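You operate a simulated robot arm through the tools that you are given. There is no shell and no other tool.

Carry out the task below with a simulated robot arm. There is one attempt and no reset: what you move stays moved.

TASK
Put things in order on the tooling table top. At the end: the purple cap stands on top of the end panel; the yellow rework tag stands on top of the centre plate; the twist gauge stands where the purple cap stood; the yellow inlet plug stands where the yellow rework tag stood; the black foam sleeve is on the blue sealer tin; whatever was shut is shut again. Leave all else as you found it, and nothing knocked over.

It is judged by the outcome, as a careful person would: the job done as asked, and still so three seconds after it is handed in. It fails if anything else is knocked over, pushed out of place, dropped, spilled or broken. A push-on lid holds only when it is set on centred and level and pressed home; a screw cap is set on level and turned clockwise until tight.

THE ROBOT
A 7-joint arm with a two-finger gripper, fixed in place. Base frame: the origin is on the floor under the middle of its stand, x ahead of it, y to its left, z up; the work surface is at about z = 780. Units: mm, rad, N and s.
With the tool pointing down near the work surface it reaches from about 340 to 720 mm from the base axis. Its first joint turns from -1.152 to 1.152 rad. Payload 2.45 kg.
Tool frame: the origin (TCP) lies between the finger pads and is the grasp point; the fingertips stand 26 mm ahead of it; z points along the fingers, y is the line along which they close. The gripper opens to 96 mm; its body begins 69 mm behind the TCP.
Orientation is told as [roll, pitch, yaw] about the base's x, y, z axes, in that order, counted from this pose: with the fingers straight down and closing along the base's y, the tool's x points along the base's -x, its y along +y and its z along -z.

THE INTERFACE
- The arm moves only by the tool move_arm. Its argument "plan" is one flat list of numbers, 7 for each row, row after row: the turn, a rotation vector about the tool's x, y, z in rad, then the shift along the tool's x, y, z in cm, then the opening, from 0 (shut) to 1 (fully open). In form: [ax, ay, az, tx, ty, tz, hand, ax, ay, az, tx, ty, tz, hand, ...]. A call has 1 to 20 rows; each row is the pose to reach, as a shift and turn from the pose commanded when the call began, along the tool's axes at that moment. Each row takes 0.2 s and may step no farther than 50 mm and 0.15 rad from the row before; otherwise, or with a gripper value out of range, the whole call is refused. A pose out of reach is approached as far as the arm can. The call stops where the force on the tool passes 40 N (or 10 N more than at its start, if that is more) or the arm is blocked; 0.2 s more then pass. The fingers move at their own pace (about 50 mm/s each) and stop on an object; they squeeze with about 41 N. The grip force told is the motor's: it shows also when the fingers shut on nothing. Time passes only in rows, and 0.2 s behind the last, so rows that repeat a pose let the fingers close. The reply holds the time, the measured pose of the TCP, the force on the tool along the base axes, the opening and the grip force, in the units named above and with some noise, with the torque about the TCP (base axes, N m) and any sound that the robot's microphone picked up.
- Cameras (640 x 400 px; columns grow to the right, rows downward): "scene" is fixed at [163.2, -401.9, 1403.8]; the picture's right is [0.73, -0.68, 0.00], its down [-0.51, -0.54, -0.67] and it looks along [0.46, 0.49, -0.75] (base axes); focal length 264 px, centre (320, 200). "wrist" rides on the gripper at [82, 3, -98] in the tool frame; the picture's right is [-0.04, 1.00, 0.00], its down [-0.73, -0.03, -0.68] and it looks along [-0.68, -0.03, 0.73] (tool axes); focal length 256 px, centre (320, 200).
- capture(camera): a new picture of that camera. No time passes.
- pixel_to_xyz(camera, pixels): for up to 12 pixels [column, row] of the newest picture of that camera ("zoom" is the newest enlarged one), the place [x, y, z] in the base frame of the surface seen there, good to about 3 mm. No time passes.
- inspect(camera, box): a new picture of the part [left, top, right, bottom] of that camera's present view, enlarged. No time passes.
- close_job(): hands the job in; it is judged then, once.

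Open the gripper and draw the arm clear of the work before you hand the job in, unless the task says otherwise.

The tools are called after "Request:" by a JSON object that holds its "fn" and its "kwargs". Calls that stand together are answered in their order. move_arm: Moves the arm, as the interface text tells. Its arguments: {"type":"object","properties":{"plan":{"type":"array","items":{"type":"number"}}},"required":["plan"]} The other tools are called the same way: capture (camera) takes a picture; pixel_to_xyz (camera, pixels) gives the place of the surface under pixels of a picture; inspect (camera, box) takes an enlarged picture of a part of a camera's view; close_job () hands the job in.

At the start:

```text
clock: 0.0
eef_pos: [461.0, -21.6, 1078.8]
tcp_rot: [0.0, 0.0, 0.0]
wrist_force: [-0.2, -0.2, 0.2]
ft_torque: [0.02, -0.01, 0.0]
finger_gap: 96.0
grip_force: 0.0
```

scene: 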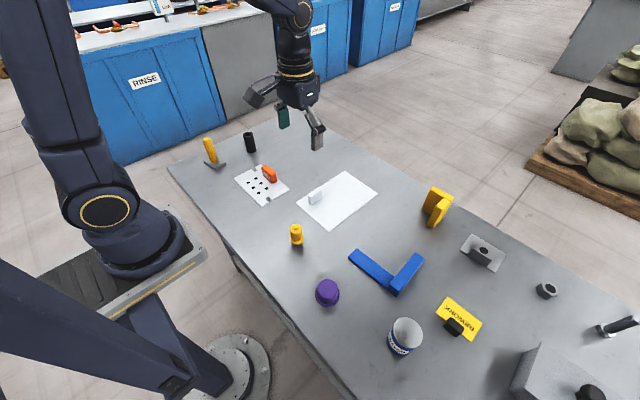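
wrist: 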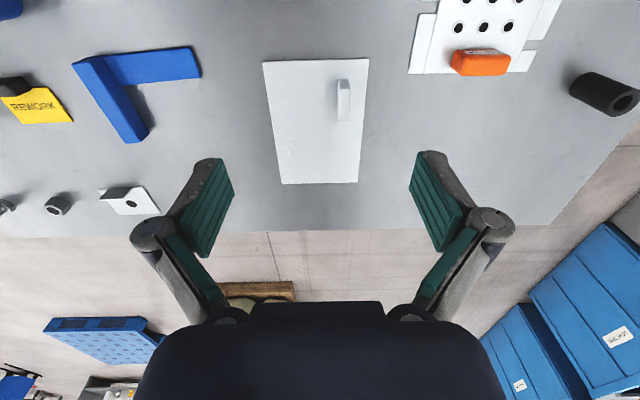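

I see a table with a purple cap near (327,292), a rework tag near (458,318), a blue/white tin near (404,335), and more. I'll enlarge parts of the scene to identify everything.

Request:
{"fn": "inspect", "kwargs": {"camera": "scene", "box": [160, 110, 400, 260]}}

Request:
{"fn": "inspect", "kwargs": {"camera": "scene", "box": [280, 170, 460, 290]}}

Request:
{"fn": "inspect", "kwargs": {"camera": "scene", "box": [300, 250, 500, 400]}}

Request:
{"fn": "inspect", "kwargs": {"camera": "scene", "box": [440, 220, 640, 400]}}

```text
2.67 times, centred on (280, 185) of scene
```

zoom: 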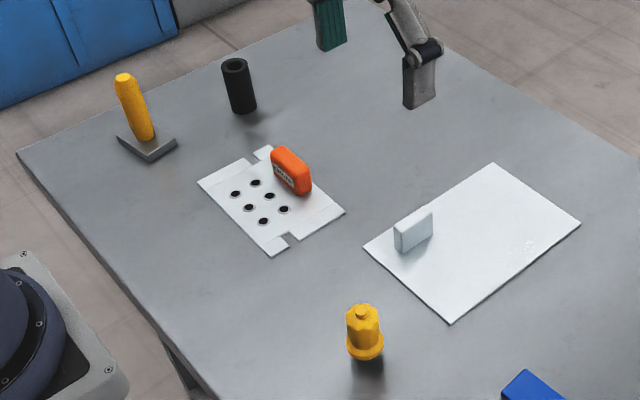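

```text
3.33 times, centred on (370, 230) of scene
```

zoom: 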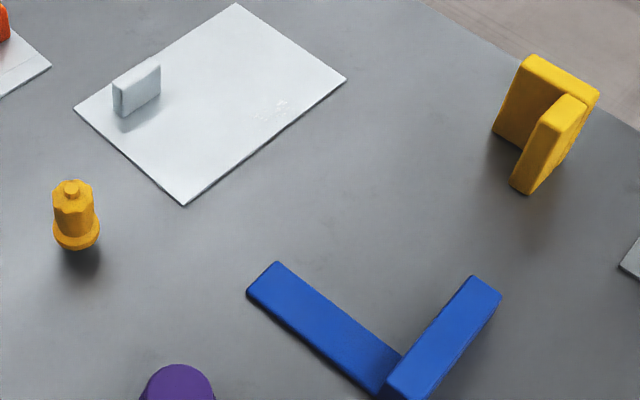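

```text
2.67 times, centred on (400, 325) of scene
```

zoom: 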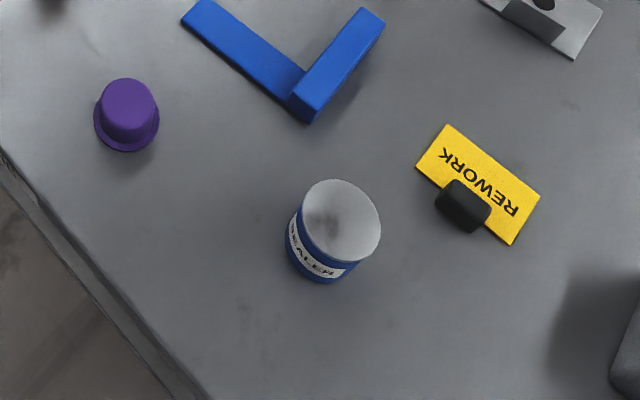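

```text
2.22 times, centred on (540, 310) of scene
```

zoom: 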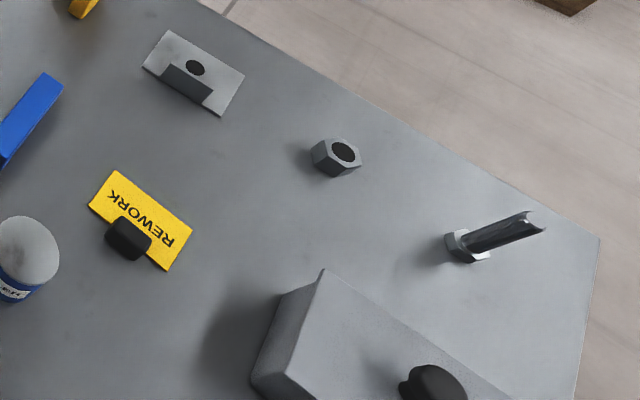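

The grey box at lower right (560,380) with a black knob is partly outside the picture. I'll measure locations of the objects before moving.

Request:
{"fn": "pixel_to_xyz", "kwargs": {"camera": "scene", "pixels": [[327, 285], [296, 230], [249, 136], [210, 145], [262, 185], [269, 173], [340, 200], [315, 196], [405, 330], [455, 325], [437, 200], [390, 275]]}}

Request:
{"fn": "pixel_to_xyz", "kwargs": {"camera": "scene", "pixels": [[482, 250], [547, 290], [600, 331], [630, 320], [545, 345], [520, 390], [560, 375], [590, 392], [600, 380], [465, 305], [453, 327], [170, 170]]}}

```text
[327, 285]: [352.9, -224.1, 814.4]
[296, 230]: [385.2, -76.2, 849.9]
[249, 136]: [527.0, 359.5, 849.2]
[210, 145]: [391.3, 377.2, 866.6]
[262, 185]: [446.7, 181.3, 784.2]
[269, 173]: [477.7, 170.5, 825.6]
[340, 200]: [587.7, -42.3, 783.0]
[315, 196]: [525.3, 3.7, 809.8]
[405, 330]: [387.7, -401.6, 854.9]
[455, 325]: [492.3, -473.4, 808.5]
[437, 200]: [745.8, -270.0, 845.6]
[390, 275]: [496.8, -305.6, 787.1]
```

```text
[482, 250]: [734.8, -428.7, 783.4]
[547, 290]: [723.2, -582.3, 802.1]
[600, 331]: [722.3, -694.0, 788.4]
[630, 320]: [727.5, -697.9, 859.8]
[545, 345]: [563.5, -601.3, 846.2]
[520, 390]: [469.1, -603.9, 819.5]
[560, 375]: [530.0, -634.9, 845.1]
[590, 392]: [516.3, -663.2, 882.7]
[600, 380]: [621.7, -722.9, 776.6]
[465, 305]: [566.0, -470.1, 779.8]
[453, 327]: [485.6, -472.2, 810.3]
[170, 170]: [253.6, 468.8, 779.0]
```

The box seems to lie around (520,-660), near the reach limit. I'll zoom the present wrist view on the plates and on the objects at left and right to identify them.

Request:
{"fn": "inspect", "kwargs": {"camera": "wrist", "box": [380, 0, 640, 160]}}

Request:
{"fn": "inspect", "kwargs": {"camera": "wrist", "box": [220, 40, 420, 200]}}

Request:
{"fn": "inspect", "kwargs": {"camera": "wrist", "box": [0, 0, 240, 240]}}

Request:
{"fn": "inspect", "kwargs": {"camera": "scene", "box": [230, 150, 300, 210]}}

Request:
{"fn": "inspect", "kwargs": {"camera": "scene", "box": [190, 120, 260, 180]}}

Request:
{"fn": "inspect", "kwargs": {"camera": "scene", "box": [370, 300, 440, 370]}}

```text
2.46 times, centred on (510, 80) of wrist
```

zoom: 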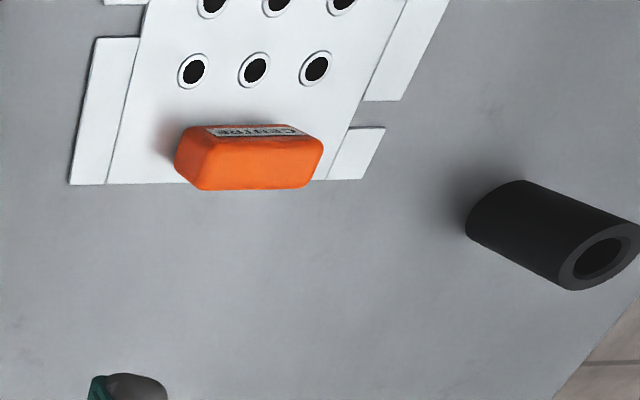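

```text
2.50 times, centred on (320, 120) of wrist
```

zoom: 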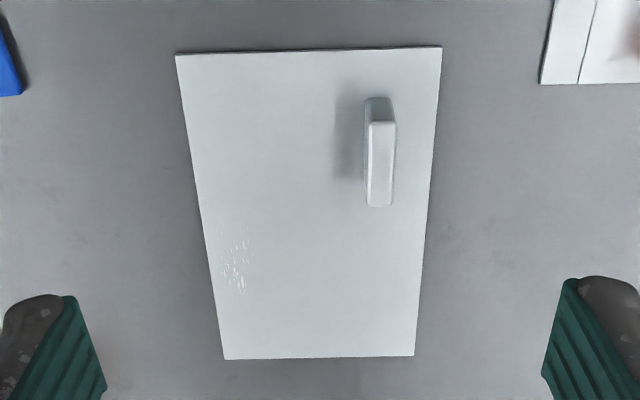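

```text
1.67 times, centred on (120, 120) of wrist
```

zoom: 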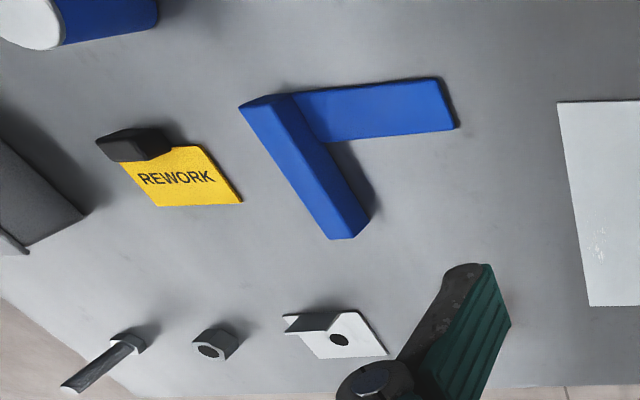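

```text
6.67 times, centred on (265, 180) of scene
```

zoom: 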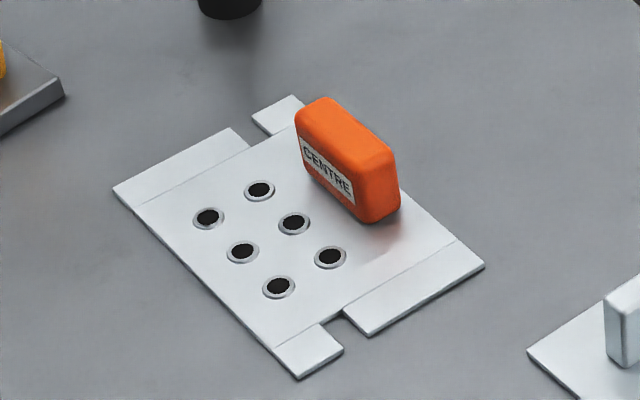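

```text
6.67 times, centred on (225, 150) of scene
```

zoom: 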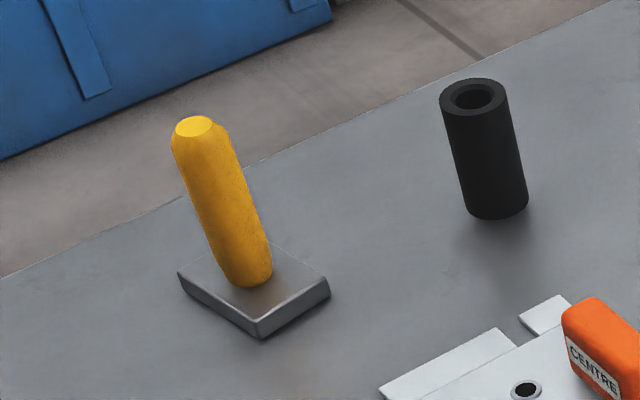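

```text
5.71 times, centred on (405, 335) of scene
```

zoom: 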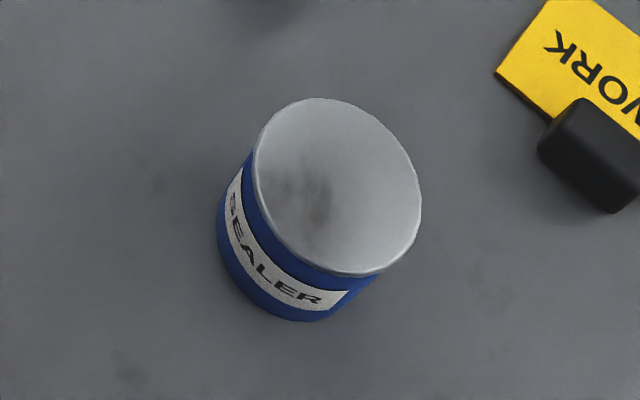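

The orange grip at (269,173) is labelled "CENTRE", so the perforated plate is the centre plate. I'll move the arm high over the right side, turning the camera toward the grey box, to see that end of the table.

Request:
{"fn": "move_arm", "kwargs": {"plan": [0, 0, 0.11, 1.4, -4.1, -0.9, 1, 0, 0, 0.22, 2.8, -8.2, -1.8, 1, 0, 0, 0.33, 4.2, -12.3, -2.6, 1, 0, 0, 0.44, 5.6, -16.4, -3.5, 1, 0, 0, 0.55, 7.0, -20.5, -4.4, 1, 0, 0, 0.66, 8.3, -24.6, -5.2, 1, 0, 0, 0.77, 9.7, -28.7, -6.1, 1, 0, 0, 0.87, 11.1, -32.8, -7, 1]}}

Request:
{"fn": "capture", "kwargs": {"camera": "wrist"}}

Request:
{"fn": "capture", "kwargs": {"camera": "scene"}}

```text
clock: 1.8
eef_pos: [352.3, -349.5, 1149.0]
tcp_rot: [0.0, 0.001, -0.871]
wrist_force: [-0.3, -0.9, 0.1]
ft_torque: [0.03, -0.01, 0.01]
finger_gap: 96.3
grip_force: 0.1
```

```text
taken
```

wrist: 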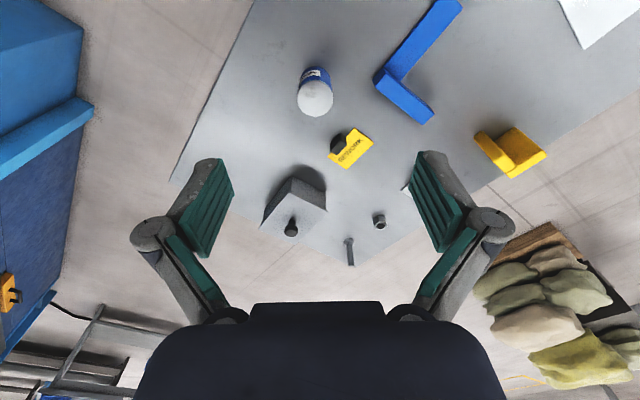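

```text
taken
```

scene: 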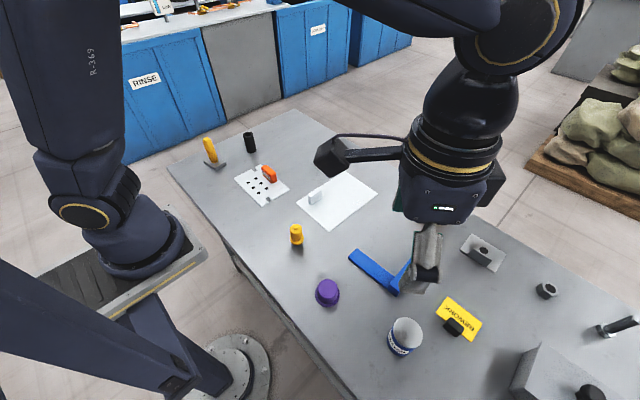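

The wrist view now shows the grey box at (295,205) and the fasteners near (350,250) and (380,222). I'll enlarge these parts.

Request:
{"fn": "inspect", "kwargs": {"camera": "wrist", "box": [240, 150, 400, 270]}}

Request:
{"fn": "inspect", "kwargs": {"camera": "wrist", "box": [280, 50, 400, 180]}}

Request:
{"fn": "inspect", "kwargs": {"camera": "wrist", "box": [370, 0, 570, 190]}}

Request:
{"fn": "inspect", "kwargs": {"camera": "scene", "box": [460, 220, 640, 400]}}

```text
3.33 times, centred on (320, 210) of wrist
```

zoom: 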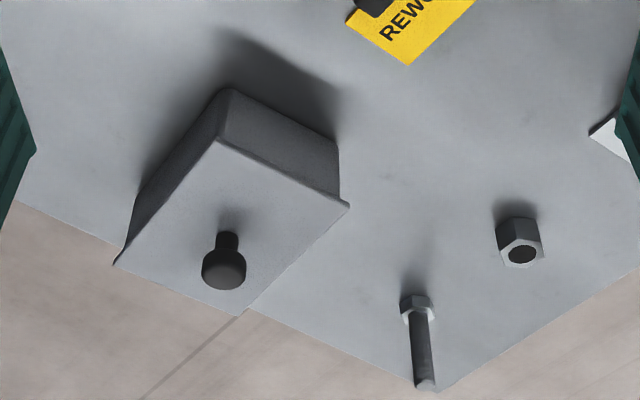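

```text
3.08 times, centred on (340, 115) of wrist
```

zoom: 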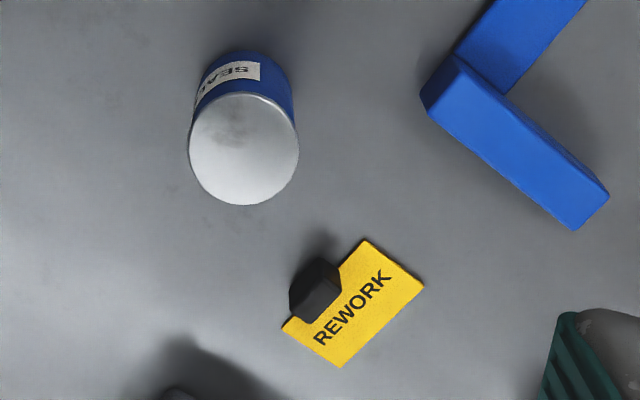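

```text
2.11 times, centred on (470, 95) of wrist
```

zoom: 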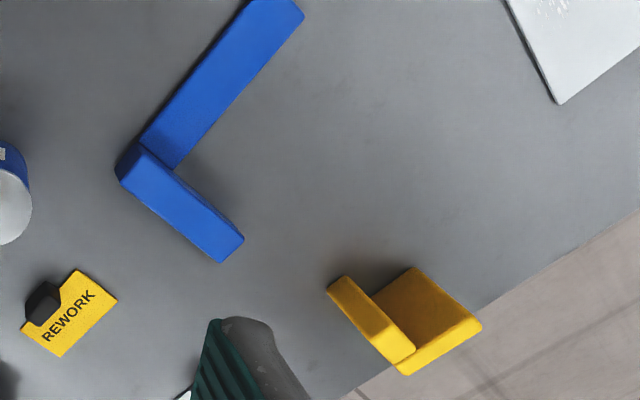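

```text
2.22 times, centred on (550, 310) of scene
```

zoom: 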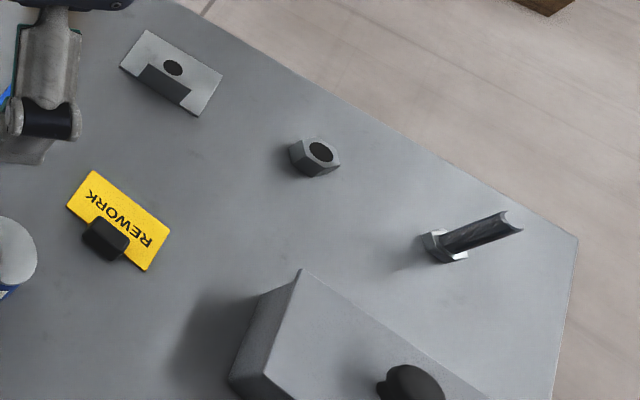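

The box at the right is covered and seems to be near or beyond the reach. Next I'll swing to the left side to look closely at the yellow-handled item (210,150) and the sleeve (249,142).

Request:
{"fn": "move_arm", "kwargs": {"plan": [0, 0, -0.139, 3.44, 2.77, 0.82, 1, 0, 0, -0.278, 6.88, 5.54, 1.65, 1, 0, 0, -0.417, 10.32, 8.31, 2.47, 1, 0, 0, -0.556, 13.76, 11.08, 3.3, 1, 0, 0, -0.695, 17.2, 13.85, 4.12, 1, 0, 0, -0.834, 20.64, 16.62, 4.95, 1, 0, 0, -0.973, 24.08, 19.39, 5.77, 1, 0, 0, -1.112, 27.52, 22.16, 6.6, 1, 0, 0, -1.251, 30.96, 24.93, 7.42, 1, 0, 0, -1.39, 34.4, 27.7, 8.25, 1, 0, 0, -1.529, 37.84, 30.47, 9.07, 1, 0, 0, -1.668, 41.3, 33.2, 9.9, 1]}}

Request:
{"fn": "capture", "kwargs": {"camera": "wrist"}}

Request:
{"fn": "capture", "kwargs": {"camera": "scene"}}

```text
clock: 4.4
eef_pos: [339.8, 180.0, 1050.5]
tcp_rot: [0.0, -0.002, 0.798]
wrist_force: [-0.2, 1.4, 0.3]
ft_torque: [-0.01, -0.01, -0.01]
finger_gap: 96.1
grip_force: 0.0
```

```text
taken
```

wrist: 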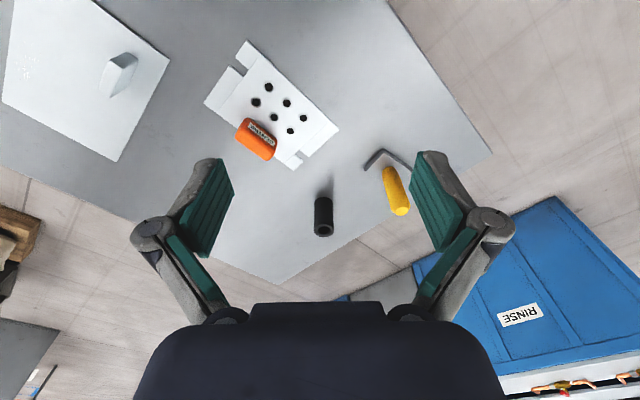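

```text
taken
```

scene: 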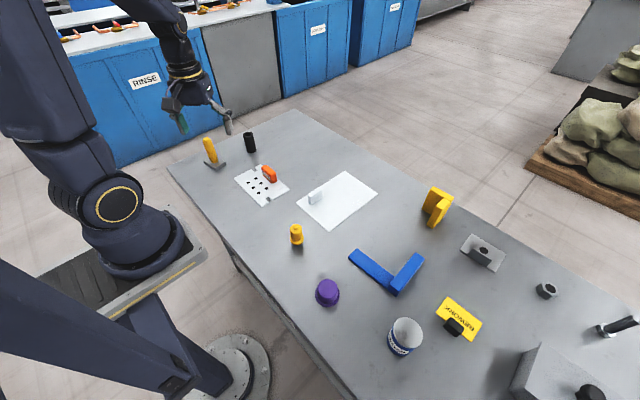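

The wrist view shows the handled item at (390,185), the sleeve at (323,215), the centre plate at (275,110) and the white plate's grip at (120,72). I'll enlarge them.

Request:
{"fn": "inspect", "kwargs": {"camera": "wrist", "box": [290, 130, 430, 250]}}

Request:
{"fn": "inspect", "kwargs": {"camera": "wrist", "box": [190, 30, 350, 180]}}

Request:
{"fn": "inspect", "kwargs": {"camera": "wrist", "box": [0, 0, 180, 170]}}

Request:
{"fn": "inspect", "kwargs": {"camera": "scene", "box": [295, 165, 385, 235]}}

Request:
{"fn": "inspect", "kwargs": {"camera": "scene", "box": [270, 210, 360, 310]}}

Request:
{"fn": "inspect", "kwargs": {"camera": "scene", "box": [180, 125, 270, 185]}}

```text
3.33 times, centred on (360, 190) of wrist
```

zoom: 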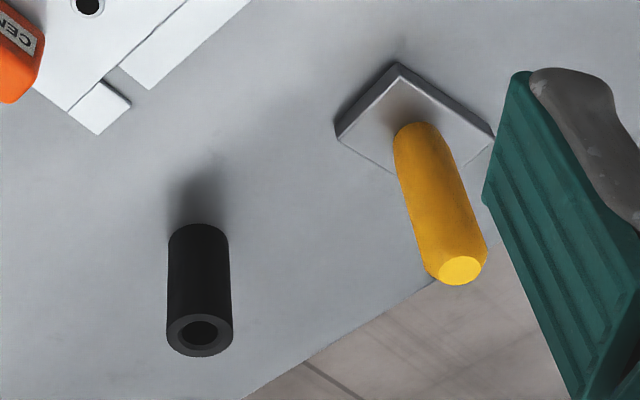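

```text
2.67 times, centred on (270, 105) of wrist
```

zoom: 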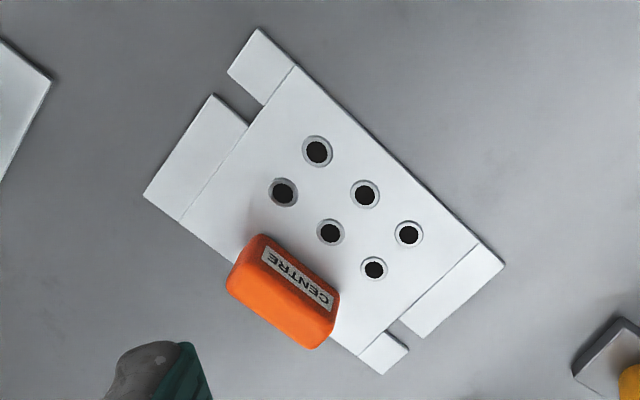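

```text
2.35 times, centred on (90, 85) of wrist
```

zoom: 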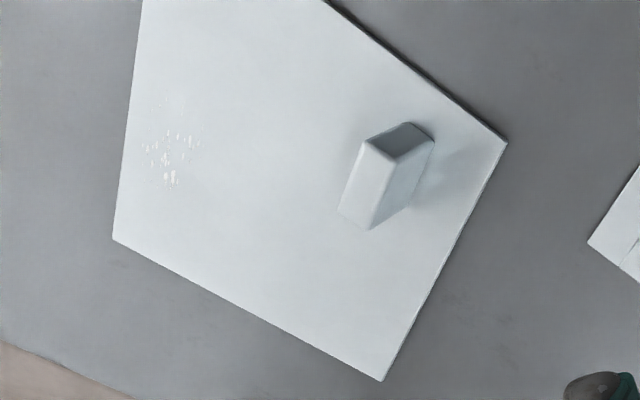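

```text
5.71 times, centred on (340, 200) of scene
```

zoom: 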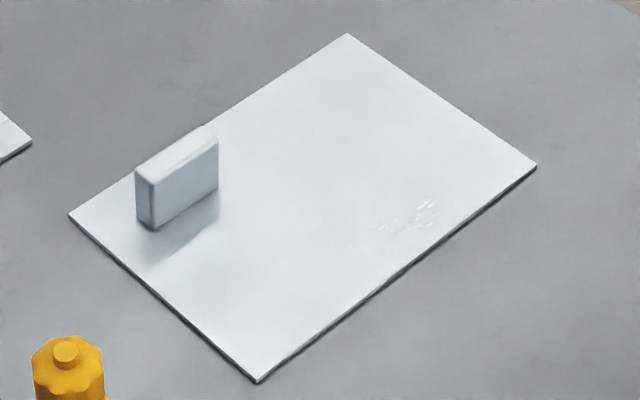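

```text
4.00 times, centred on (315, 260) of scene
```

zoom: 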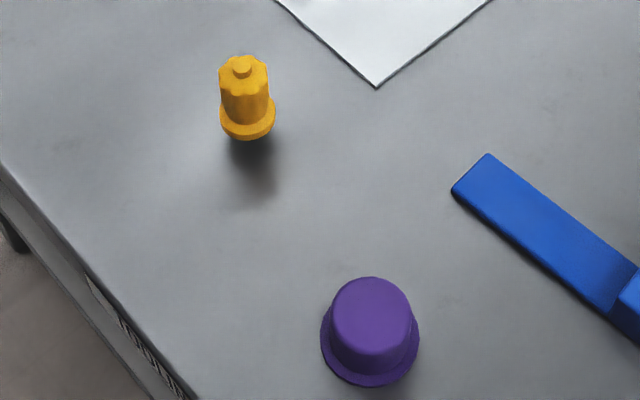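

```text
6.67 times, centred on (225, 155) of scene
```

zoom: 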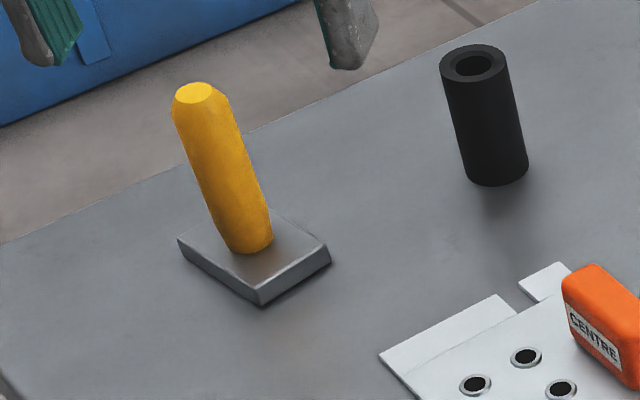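

There seems to be lettering or a grille along the table's near edge around (310,300) in the scene view. I'll enlarge that edge, since a drawer might be hidden there.

Request:
{"fn": "inspect", "kwargs": {"camera": "scene", "box": [210, 230, 350, 400]}}

Request:
{"fn": "inspect", "kwargs": {"camera": "scene", "box": [280, 290, 340, 350]}}

Request:
{"fn": "inspect", "kwargs": {"camera": "scene", "box": [500, 330, 640, 400]}}

```text
2.35 times, centred on (280, 315) of scene
```

zoom: 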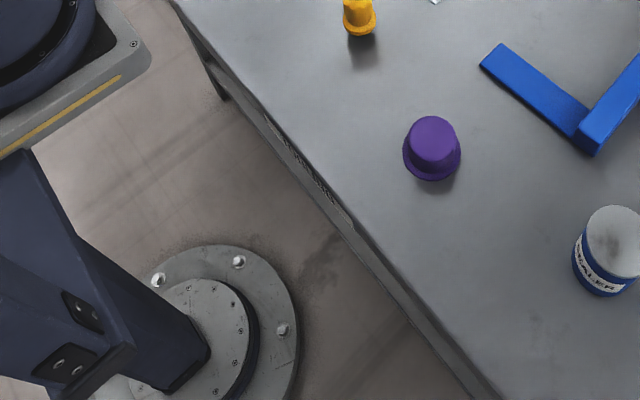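

```text
6.67 times, centred on (310, 320) of scene
```

zoom: 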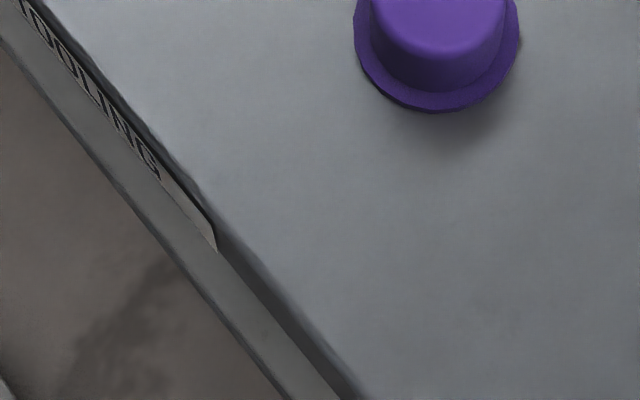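

```text
4.57 times, centred on (570, 365) of scene
```

zoom: 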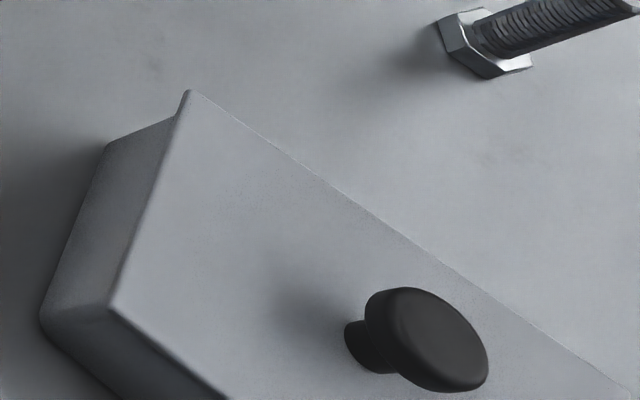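

The edge plate reads "TOOLING", just a table sign. The grey box is a tray with a knobbed lid, so I'll go over there at a lower height to see it, the blue L and the tag more closely.

Request:
{"fn": "move_arm", "kwargs": {"plan": [0, 0, 0.119, 2.82, -3.55, 0.36, 1, 0, 0, 0.238, 5.65, -7.1, 0.71, 1, 0, 0, 0.357, 8.47, -10.65, 1.07, 1, 0, 0, 0.477, 11.29, -14.2, 1.43, 1, 0, 0, 0.596, 14.11, -17.75, 1.79, 1, 0, 0, 0.715, 16.94, -21.3, 2.14, 1, 0, 0, 0.834, 19.76, -24.85, 2.5, 1, 0, 0, 0.953, 22.58, -28.4, 2.86, 1, 0, 0, 1.072, 25.41, -31.95, 3.21, 1, 0, 0, 1.191, 28.23, -35.5, 3.57, 1, 0, 0, 1.311, 31.05, -39.05, 3.93, 1, 0, 0, 1.43, 33.87, -42.6, 4.29, 1, 0, 0, 1.549, 36.7, -46.15, 4.64, 1, 0, 0, 1.668, 39.52, -49.7, 5.0, 1]}}

Request:
{"fn": "capture", "kwargs": {"camera": "wrist"}}

Request:
{"fn": "inspect", "kwargs": {"camera": "wrist", "box": [200, 100, 440, 280]}}

```text
clock: 7.4
eef_pos: [417.9, -449.8, 1000.9]
tcp_rot: [-0.001, 0.0, -0.873]
wrist_force: [0.3, 0.0, 0.4]
ft_torque: [0.01, -0.03, -0.01]
finger_gap: 96.1
grip_force: 0.1
```

```text
taken
```

wrist: 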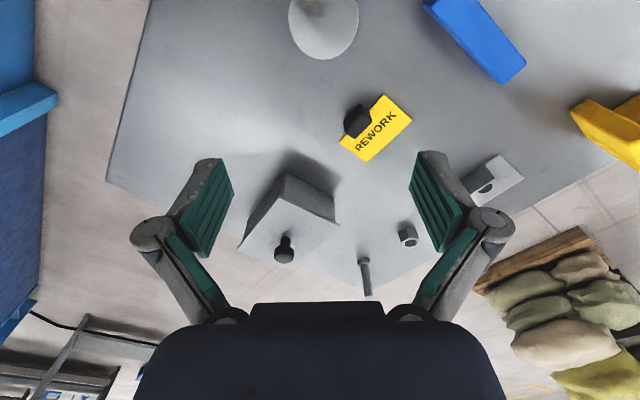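

```text
2.22 times, centred on (320, 190) of wrist
```

zoom: 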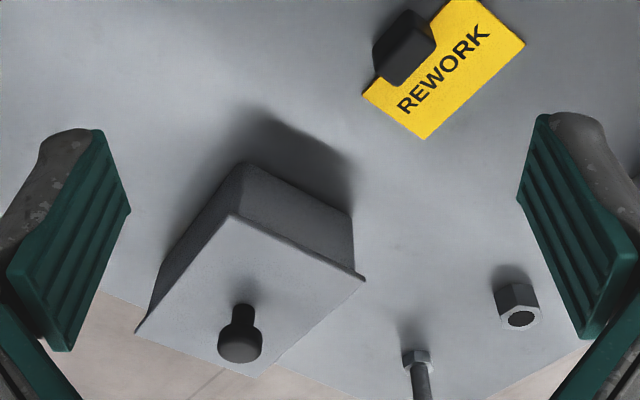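

Request:
{"fn": "pixel_to_xyz", "kwargs": {"camera": "wrist", "pixels": [[285, 180], [334, 221], [262, 265], [240, 245], [285, 262], [284, 245], [305, 205], [290, 225], [270, 225], [310, 230], [337, 215], [265, 210]]}}

Request:
{"fn": "inspect", "kwargs": {"camera": "wrist", "box": [230, 165, 350, 275]}}

```text
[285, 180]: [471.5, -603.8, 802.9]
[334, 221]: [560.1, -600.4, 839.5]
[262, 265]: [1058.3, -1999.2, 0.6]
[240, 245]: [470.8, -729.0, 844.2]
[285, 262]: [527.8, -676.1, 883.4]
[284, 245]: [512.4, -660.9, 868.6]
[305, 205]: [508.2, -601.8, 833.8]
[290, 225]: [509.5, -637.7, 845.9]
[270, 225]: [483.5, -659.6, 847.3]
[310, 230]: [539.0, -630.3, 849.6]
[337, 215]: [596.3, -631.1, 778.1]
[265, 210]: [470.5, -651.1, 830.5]
```

```text
3.64 times, centred on (290, 220) of wrist
```

zoom: 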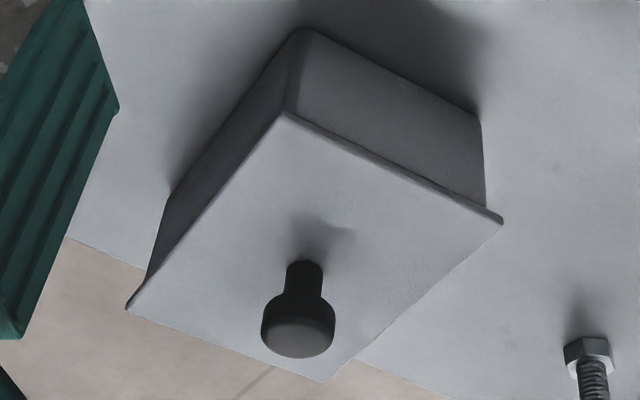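

The box is about 90×130 mm centred near (515,-665) with a lidded top at z≈846. Now I'll look at the blue L-shaped piece and the cap from closer, at about (500,-300).

Request:
{"fn": "move_arm", "kwargs": {"plan": [0, 0, -0.062, 4.13, 1.56, 0, 1, 0, 0, -0.124, 8.27, 3.11, 0, 1, 0, 0, -0.187, 12.4, 4.67, 0, 1, 0, 0, -0.249, 16.53, 6.23, 0, 1, 0, 0, -0.311, 20.67, 7.78, 0, 1, 0, 0, -0.373, 24.8, 9.34, 0, 1]}}

Request:
{"fn": "capture", "kwargs": {"camera": "wrist"}}

Request:
{"fn": "inspect", "kwargs": {"camera": "wrist", "box": [200, 40, 460, 220]}}

```text
clock: 8.8
eef_pos: [329.6, -195.8, 999.6]
tcp_rot: [0.0, 0.0, -0.495]
wrist_force: [-0.2, -0.6, 0.5]
ft_torque: [0.05, -0.02, -0.01]
finger_gap: 95.8
grip_force: 0.0
```

```text
taken
```

wrist: 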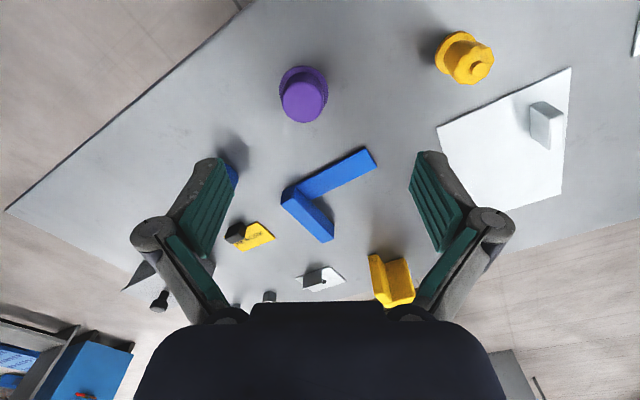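

```text
2.22 times, centred on (330, 130) of wrist
```

zoom: 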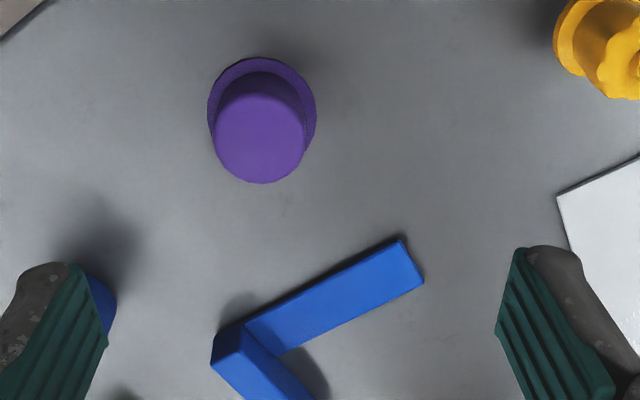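

The blue piece has a flat limb at (335,175) and a raised limb at (308,213). I'll measure its surfaces, and those of the yellow piece and the bracket.

Request:
{"fn": "inspect", "kwargs": {"camera": "wrist", "box": [260, 130, 420, 310]}}

Request:
{"fn": "pixel_to_xyz", "kwargs": {"camera": "wrist", "pixels": [[370, 152], [374, 166], [305, 188], [318, 192], [285, 202], [330, 238], [310, 215], [300, 192], [290, 193], [332, 215], [320, 225], [340, 174]]}}

Request:
{"fn": "inspect", "kwargs": {"camera": "scene", "box": [335, 180, 465, 300]}}

```text
2.22 times, centred on (340, 220) of wrist
```

zoom: 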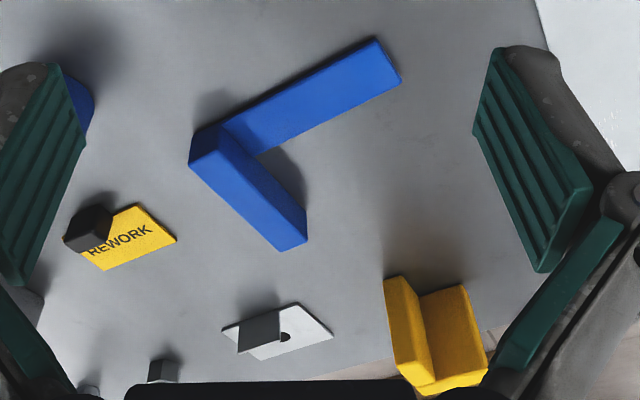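

```text
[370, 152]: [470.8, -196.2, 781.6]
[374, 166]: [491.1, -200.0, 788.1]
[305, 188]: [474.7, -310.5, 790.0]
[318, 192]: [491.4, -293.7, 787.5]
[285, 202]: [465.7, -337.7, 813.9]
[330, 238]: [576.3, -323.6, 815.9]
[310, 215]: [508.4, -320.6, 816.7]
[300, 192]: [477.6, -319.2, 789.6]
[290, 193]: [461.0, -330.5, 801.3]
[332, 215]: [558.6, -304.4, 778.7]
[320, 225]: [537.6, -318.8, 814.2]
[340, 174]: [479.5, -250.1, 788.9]
```

```text
3.33 times, centred on (400, 240) of scene
```

zoom: 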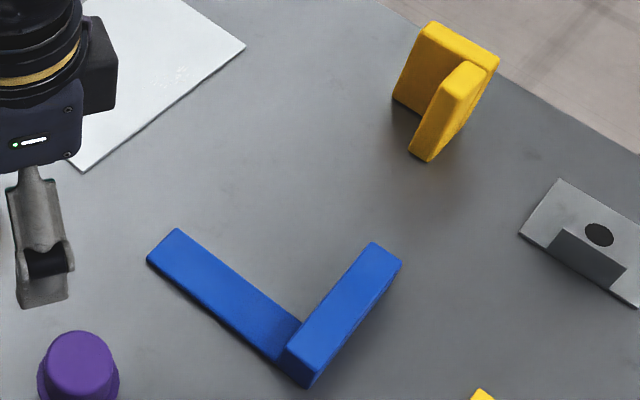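

The blue piece is a plain try-square (thin blade, thick stock), and the yellow one an angle piece. Next I look from close at the centre plate's holes and the white plate's edges, to see whether anything lies under them.

Request:
{"fn": "move_arm", "kwargs": {"plan": [0, 0, -0.137, 1.53, 3.23, 0.6, 1, 0, 0, -0.274, 3.07, 6.47, 1.2, 1, 0, 0, -0.411, 4.6, 9.7, 1.9, 1, 0, 0, -0.548, 6.13, 12.94, 2.5, 1, 0, 0, -0.685, 7.67, 16.17, 3.1, 1, 0, 0, -0.822, 9.2, 19.4, 3.7, 1, 0, 0, -0.959, 10.73, 22.64, 4.4, 1, 0, 0, -1.095, 12.27, 25.88, 5, 1]}}

Request:
{"fn": "capture", "kwargs": {"camera": "wrist"}}

Request:
{"fn": "inspect", "kwargs": {"camera": "wrist", "box": [200, 60, 440, 240]}}

```text
clock: 10.6
eef_pos: [346.0, 86.1, 951.7]
tcp_rot: [-0.001, 0.001, 0.599]
wrist_force: [-0.2, 0.0, 0.1]
ft_torque: [-0.01, 0.01, -0.02]
finger_gap: 96.2
grip_force: 0.1
```

```text
taken
```

wrist: 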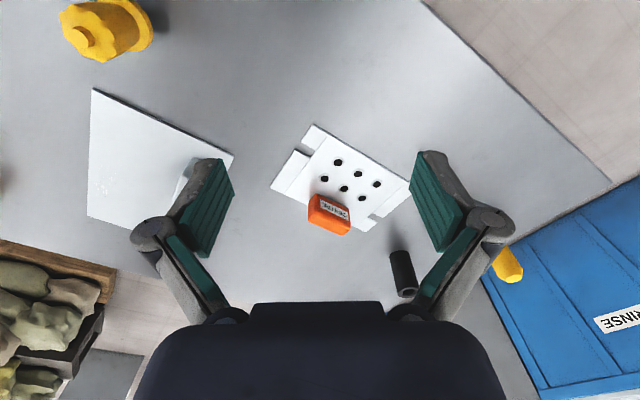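

```text
2.22 times, centred on (320, 150) of wrist
```

zoom: 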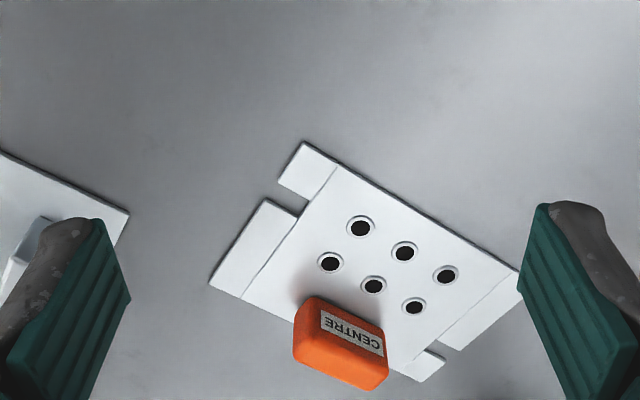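

Request:
{"fn": "inspect", "kwargs": {"camera": "wrist", "box": [265, 115, 415, 240]}}

Request:
{"fn": "pixel_to_xyz", "kwargs": {"camera": "wrist", "pixels": [[338, 162], [361, 174], [376, 184], [348, 188], [361, 198], [325, 178], [345, 172], [320, 160], [290, 175], [315, 145], [385, 205], [375, 225]]}}

Request:
{"fn": "pixel_to_xyz", "kwargs": {"camera": "wrist", "pixels": [[310, 127], [270, 186], [404, 176], [383, 217], [367, 231], [330, 205], [312, 213], [345, 218], [345, 232], [330, 196], [100, 95], [150, 130]]}}

```text
3.20 times, centred on (340, 178) of wrist
```

zoom: 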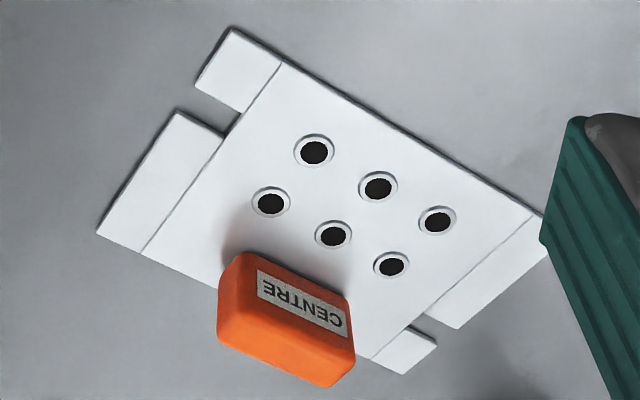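

```text
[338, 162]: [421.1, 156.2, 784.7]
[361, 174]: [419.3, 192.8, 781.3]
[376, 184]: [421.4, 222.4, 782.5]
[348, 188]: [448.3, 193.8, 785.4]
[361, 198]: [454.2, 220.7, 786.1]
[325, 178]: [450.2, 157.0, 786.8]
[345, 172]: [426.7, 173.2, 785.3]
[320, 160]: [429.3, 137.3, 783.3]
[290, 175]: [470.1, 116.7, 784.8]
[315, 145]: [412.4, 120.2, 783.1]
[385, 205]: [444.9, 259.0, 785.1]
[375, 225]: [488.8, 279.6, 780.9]
```

```text
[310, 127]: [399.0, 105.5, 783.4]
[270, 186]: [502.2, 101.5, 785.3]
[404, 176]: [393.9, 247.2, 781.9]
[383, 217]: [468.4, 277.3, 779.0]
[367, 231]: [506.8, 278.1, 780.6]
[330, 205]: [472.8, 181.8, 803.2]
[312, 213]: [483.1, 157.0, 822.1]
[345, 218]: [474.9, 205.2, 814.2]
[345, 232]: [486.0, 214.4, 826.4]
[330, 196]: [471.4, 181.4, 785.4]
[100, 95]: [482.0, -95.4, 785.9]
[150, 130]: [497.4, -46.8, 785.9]
```

The centre plate is a ~4 mm plate at x 395–505, y 103–278, its holes printed flat. Now I'll look from close up at the yellow-handled item near (391,377).

Request:
{"fn": "move_arm", "kwargs": {"plan": [0, 0, -0.1, -1.93, 3.53, 0, 1, 0, 0, -0.2, -3.85, 7.06, 0, 1, 0, 0, -0.3, -5.78, 10.59, 0, 1, 0, 0, -0.4, -7.7, 14.12, 0, 1]}}

Request:
{"fn": "capture", "kwargs": {"camera": "wrist"}}

Request:
{"fn": "inspect", "kwargs": {"camera": "wrist", "box": [240, 100, 420, 260]}}

```text
clock: 11.6
eef_pos: [331.2, 245.4, 951.6]
tcp_rot: [0.002, 0.0, 0.998]
wrist_force: [-0.4, 0.8, 0.7]
ft_torque: [-0.05, 0.01, -0.01]
finger_gap: 96.1
grip_force: 0.0
```

```text
taken
```

wrist: 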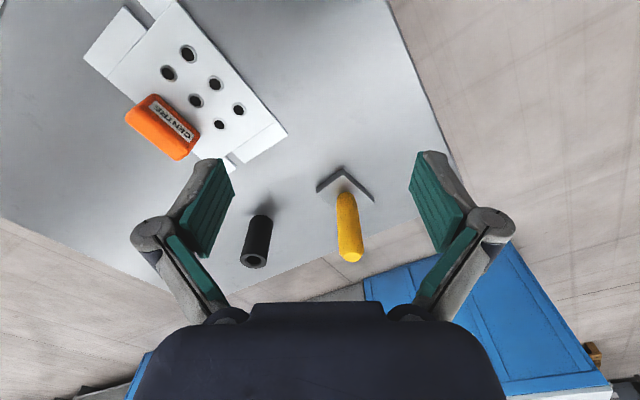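

```text
2.50 times, centred on (330, 180) of wrist
```

zoom: 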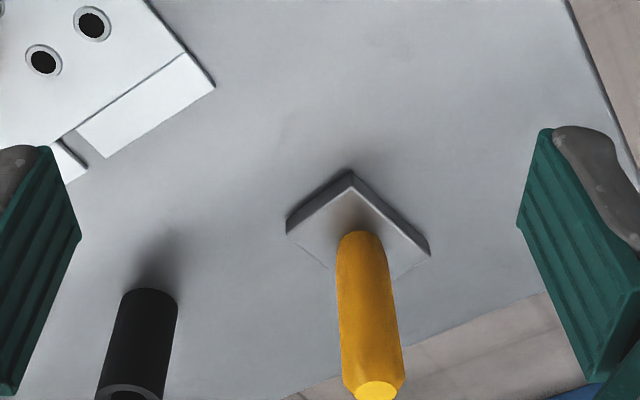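

The item is a yellow octagonal handle on a grey square base; it carries no visible marking. Both plates have lifting grips, so I'll look closely at the white plate and its grip next, from in front of it.

Request:
{"fn": "move_arm", "kwargs": {"plan": [0, 0, 0.143, 3.07, -2.22, 0, 1, 0, 0, 0.285, 6.14, -4.44, 0, 1, 0, 0, 0.428, 9.21, -6.66, 0, 1, 0, 0, 0.57, 12.29, -8.88, 0, 1, 0, 0, 0.713, 15.36, -11.1, 0, 1, 0, 0, 0.855, 18.43, -13.32, 0, 1, 0, 0, 0.998, 21.5, -15.54, 0, 1]}}

Request:
{"fn": "capture", "kwargs": {"camera": "wrist"}}

Request:
{"fn": "inspect", "kwargs": {"camera": "wrist", "box": [220, 60, 420, 240]}}

```text
clock: 13.2
eef_pos: [343.8, -20.0, 952.2]
tcp_rot: [0.001, 0.002, -0.001]
wrist_force: [-0.3, 0.6, 0.7]
ft_torque: [0.02, 0.0, 0.01]
finger_gap: 95.9
grip_force: 0.2
```

```text
taken
```

wrist: 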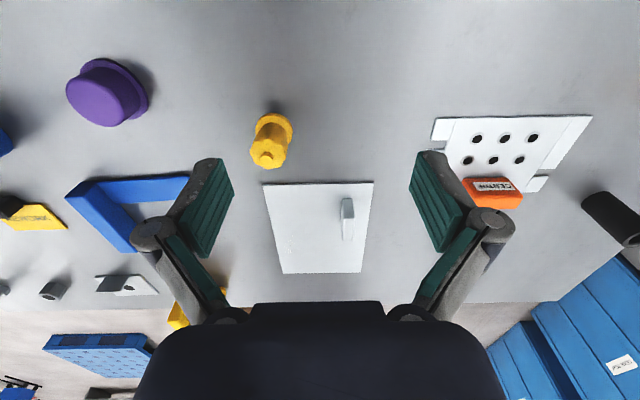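

```text
2.22 times, centred on (320, 150) of wrist
```

zoom: 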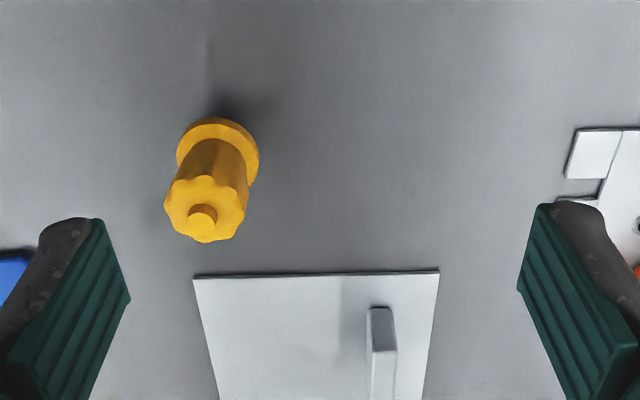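

The white plate's corners are around (263,184), (373,182), (362,272), (283,274), with its grip at (347,215). I'll measure these.

Request:
{"fn": "pixel_to_xyz", "kwargs": {"camera": "wrist", "pixels": [[265, 186], [371, 184], [360, 270], [285, 272], [348, 200], [342, 235], [353, 235], [348, 220], [342, 205], [353, 205], [347, 239], [300, 230]]}}

Request:
{"fn": "inspect", "kwargs": {"camera": "wrist", "box": [255, 170, 385, 280]}}

Request:
{"fn": "inspect", "kwargs": {"camera": "wrist", "box": [420, 100, 610, 230]}}

Request:
{"fn": "pixel_to_xyz", "kwargs": {"camera": "wrist", "pixels": [[434, 122], [590, 117], [538, 188], [432, 138], [452, 122], [572, 117], [505, 205], [490, 180], [466, 180], [515, 182], [490, 190], [552, 170]]}}

```text
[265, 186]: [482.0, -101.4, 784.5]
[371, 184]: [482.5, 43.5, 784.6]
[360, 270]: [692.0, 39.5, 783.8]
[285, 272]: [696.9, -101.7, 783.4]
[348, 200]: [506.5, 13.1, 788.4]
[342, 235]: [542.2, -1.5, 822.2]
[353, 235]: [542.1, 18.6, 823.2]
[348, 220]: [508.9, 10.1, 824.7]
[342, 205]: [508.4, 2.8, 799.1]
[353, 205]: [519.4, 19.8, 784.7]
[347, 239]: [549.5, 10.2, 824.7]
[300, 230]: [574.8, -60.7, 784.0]
```

```text
3.64 times, centred on (320, 225) of wrist
```

zoom: 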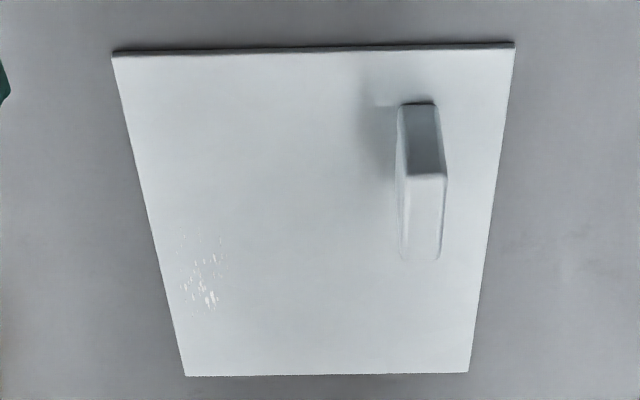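

```text
3.08 times, centred on (515, 165) of wrist
```

zoom: 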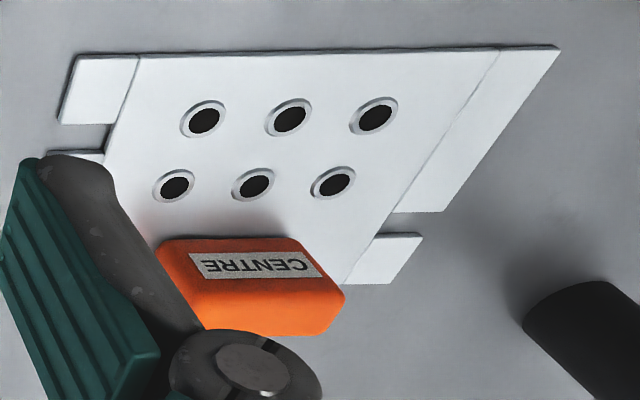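

```text
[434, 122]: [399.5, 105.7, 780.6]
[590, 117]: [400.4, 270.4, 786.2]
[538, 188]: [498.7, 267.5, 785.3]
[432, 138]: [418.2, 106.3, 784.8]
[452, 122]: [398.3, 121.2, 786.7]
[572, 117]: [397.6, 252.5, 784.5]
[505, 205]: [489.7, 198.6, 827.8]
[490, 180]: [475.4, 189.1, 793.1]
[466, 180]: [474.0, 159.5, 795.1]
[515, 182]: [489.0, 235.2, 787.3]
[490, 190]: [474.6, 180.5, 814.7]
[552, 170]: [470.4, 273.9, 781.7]
```

White plate: x 480–697, y −102…44, with a grip block ~42×18 mm at about (529,10), top z≈824. Before anything is put on the plates, I'll lift this plate by its grip to see whether it covers something; first hover above the grip.

Request:
{"fn": "move_arm", "kwargs": {"plan": [0, 0, 0, -4.6, 0.75, 0, 1, 0, 0, 0, -9.2, 1.5, 0, 1, 0, 0, 0, -13.8, 2.25, 0, 1, 0, 0, 0, -18.4, 3.0, 0, 1, 0, 0, 0, -18.4, 3.0, 0, 1]}}

Request:
{"fn": "capture", "kwargs": {"camera": "wrist"}}

Request:
{"fn": "capture", "kwargs": {"camera": "scene"}}

```text
clock: 14.4
eef_pos: [528.6, 10.5, 950.5]
tcp_rot: [-0.001, -0.002, -0.001]
wrist_force: [0.5, 0.7, -0.7]
ft_torque: [0.0, -0.02, 0.02]
finger_gap: 95.8
grip_force: 0.1
```

```text
taken
```

wrist: 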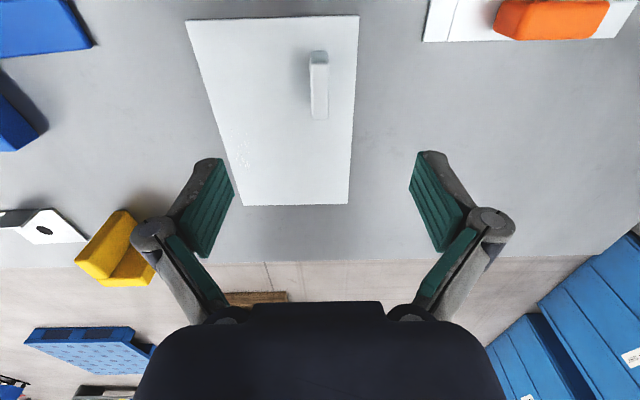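

```text
taken
```

scene: 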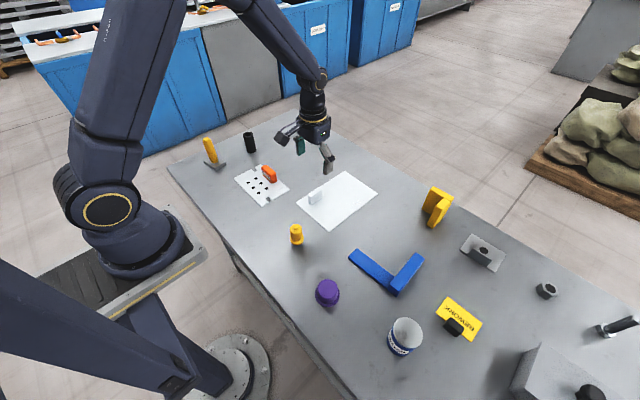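

I'm above the grip, which now appears at (318,85). I'll measure the grip and plate corners from here for the exact grasp point.

Request:
{"fn": "pixel_to_xyz", "kwargs": {"camera": "wrist", "pixels": [[318, 70], [318, 90], [319, 110], [312, 80], [326, 80], [312, 112], [326, 112], [318, 57], [188, 22], [356, 18], [346, 202], [244, 202]]}}

Request:
{"fn": "inspect", "kwargs": {"camera": "wrist", "box": [280, 30, 360, 140]}}

```text
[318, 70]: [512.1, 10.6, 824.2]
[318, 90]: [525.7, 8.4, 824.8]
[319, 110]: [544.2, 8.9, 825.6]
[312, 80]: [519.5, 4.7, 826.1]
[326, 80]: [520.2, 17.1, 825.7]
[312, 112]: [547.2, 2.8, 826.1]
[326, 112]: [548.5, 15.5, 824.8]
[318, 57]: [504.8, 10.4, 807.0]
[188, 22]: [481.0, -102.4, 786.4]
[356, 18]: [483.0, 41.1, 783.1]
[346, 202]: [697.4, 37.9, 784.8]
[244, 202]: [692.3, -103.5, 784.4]
```

```text
3.64 times, centred on (320, 85) of wrist
```

zoom: 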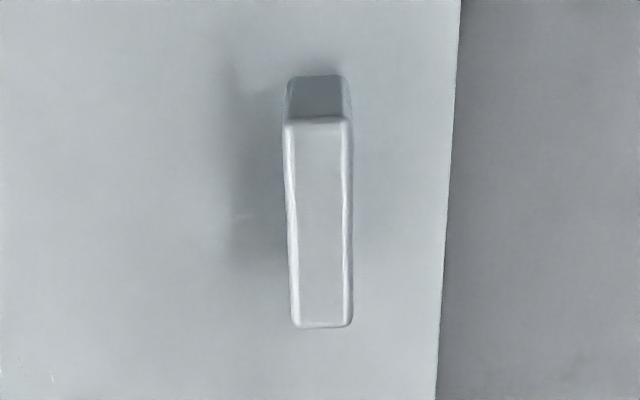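

Grip block is centred at about (528,10), y 2–17, top z 825. I descend to TCP z≈815 with the fingers straddling it.

Request:
{"fn": "move_arm", "kwargs": {"plan": [0, 0, 0, 0, 0, 4.5, 1, 0, 0, 0, 0, 0, 9.0, 1, 0, 0, 0, 0, 0, 12, 1, 0, 0, 0, 0, 0, 13.5, 1, 0, 0, 0, 0, 0, 13.5, 1]}}

Request:
{"fn": "capture", "kwargs": {"camera": "wrist"}}

```text
clock: 15.6
eef_pos: [529.1, 11.2, 814.4]
tcp_rot: [-0.001, 0.001, 0.0]
wrist_force: [0.7, 0.1, -0.2]
ft_torque: [0.04, -0.02, -0.04]
finger_gap: 95.8
grip_force: 0.0
```

```text
taken
```

wrist: 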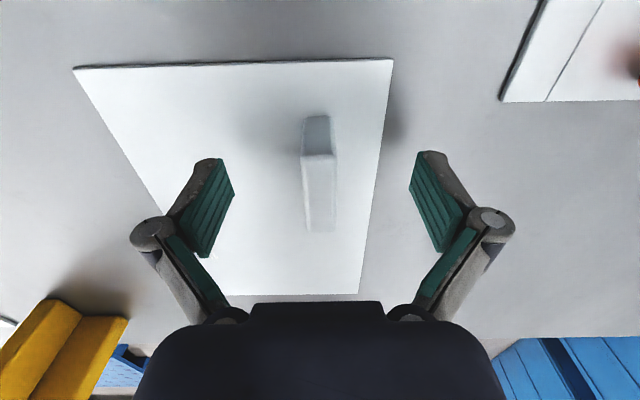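

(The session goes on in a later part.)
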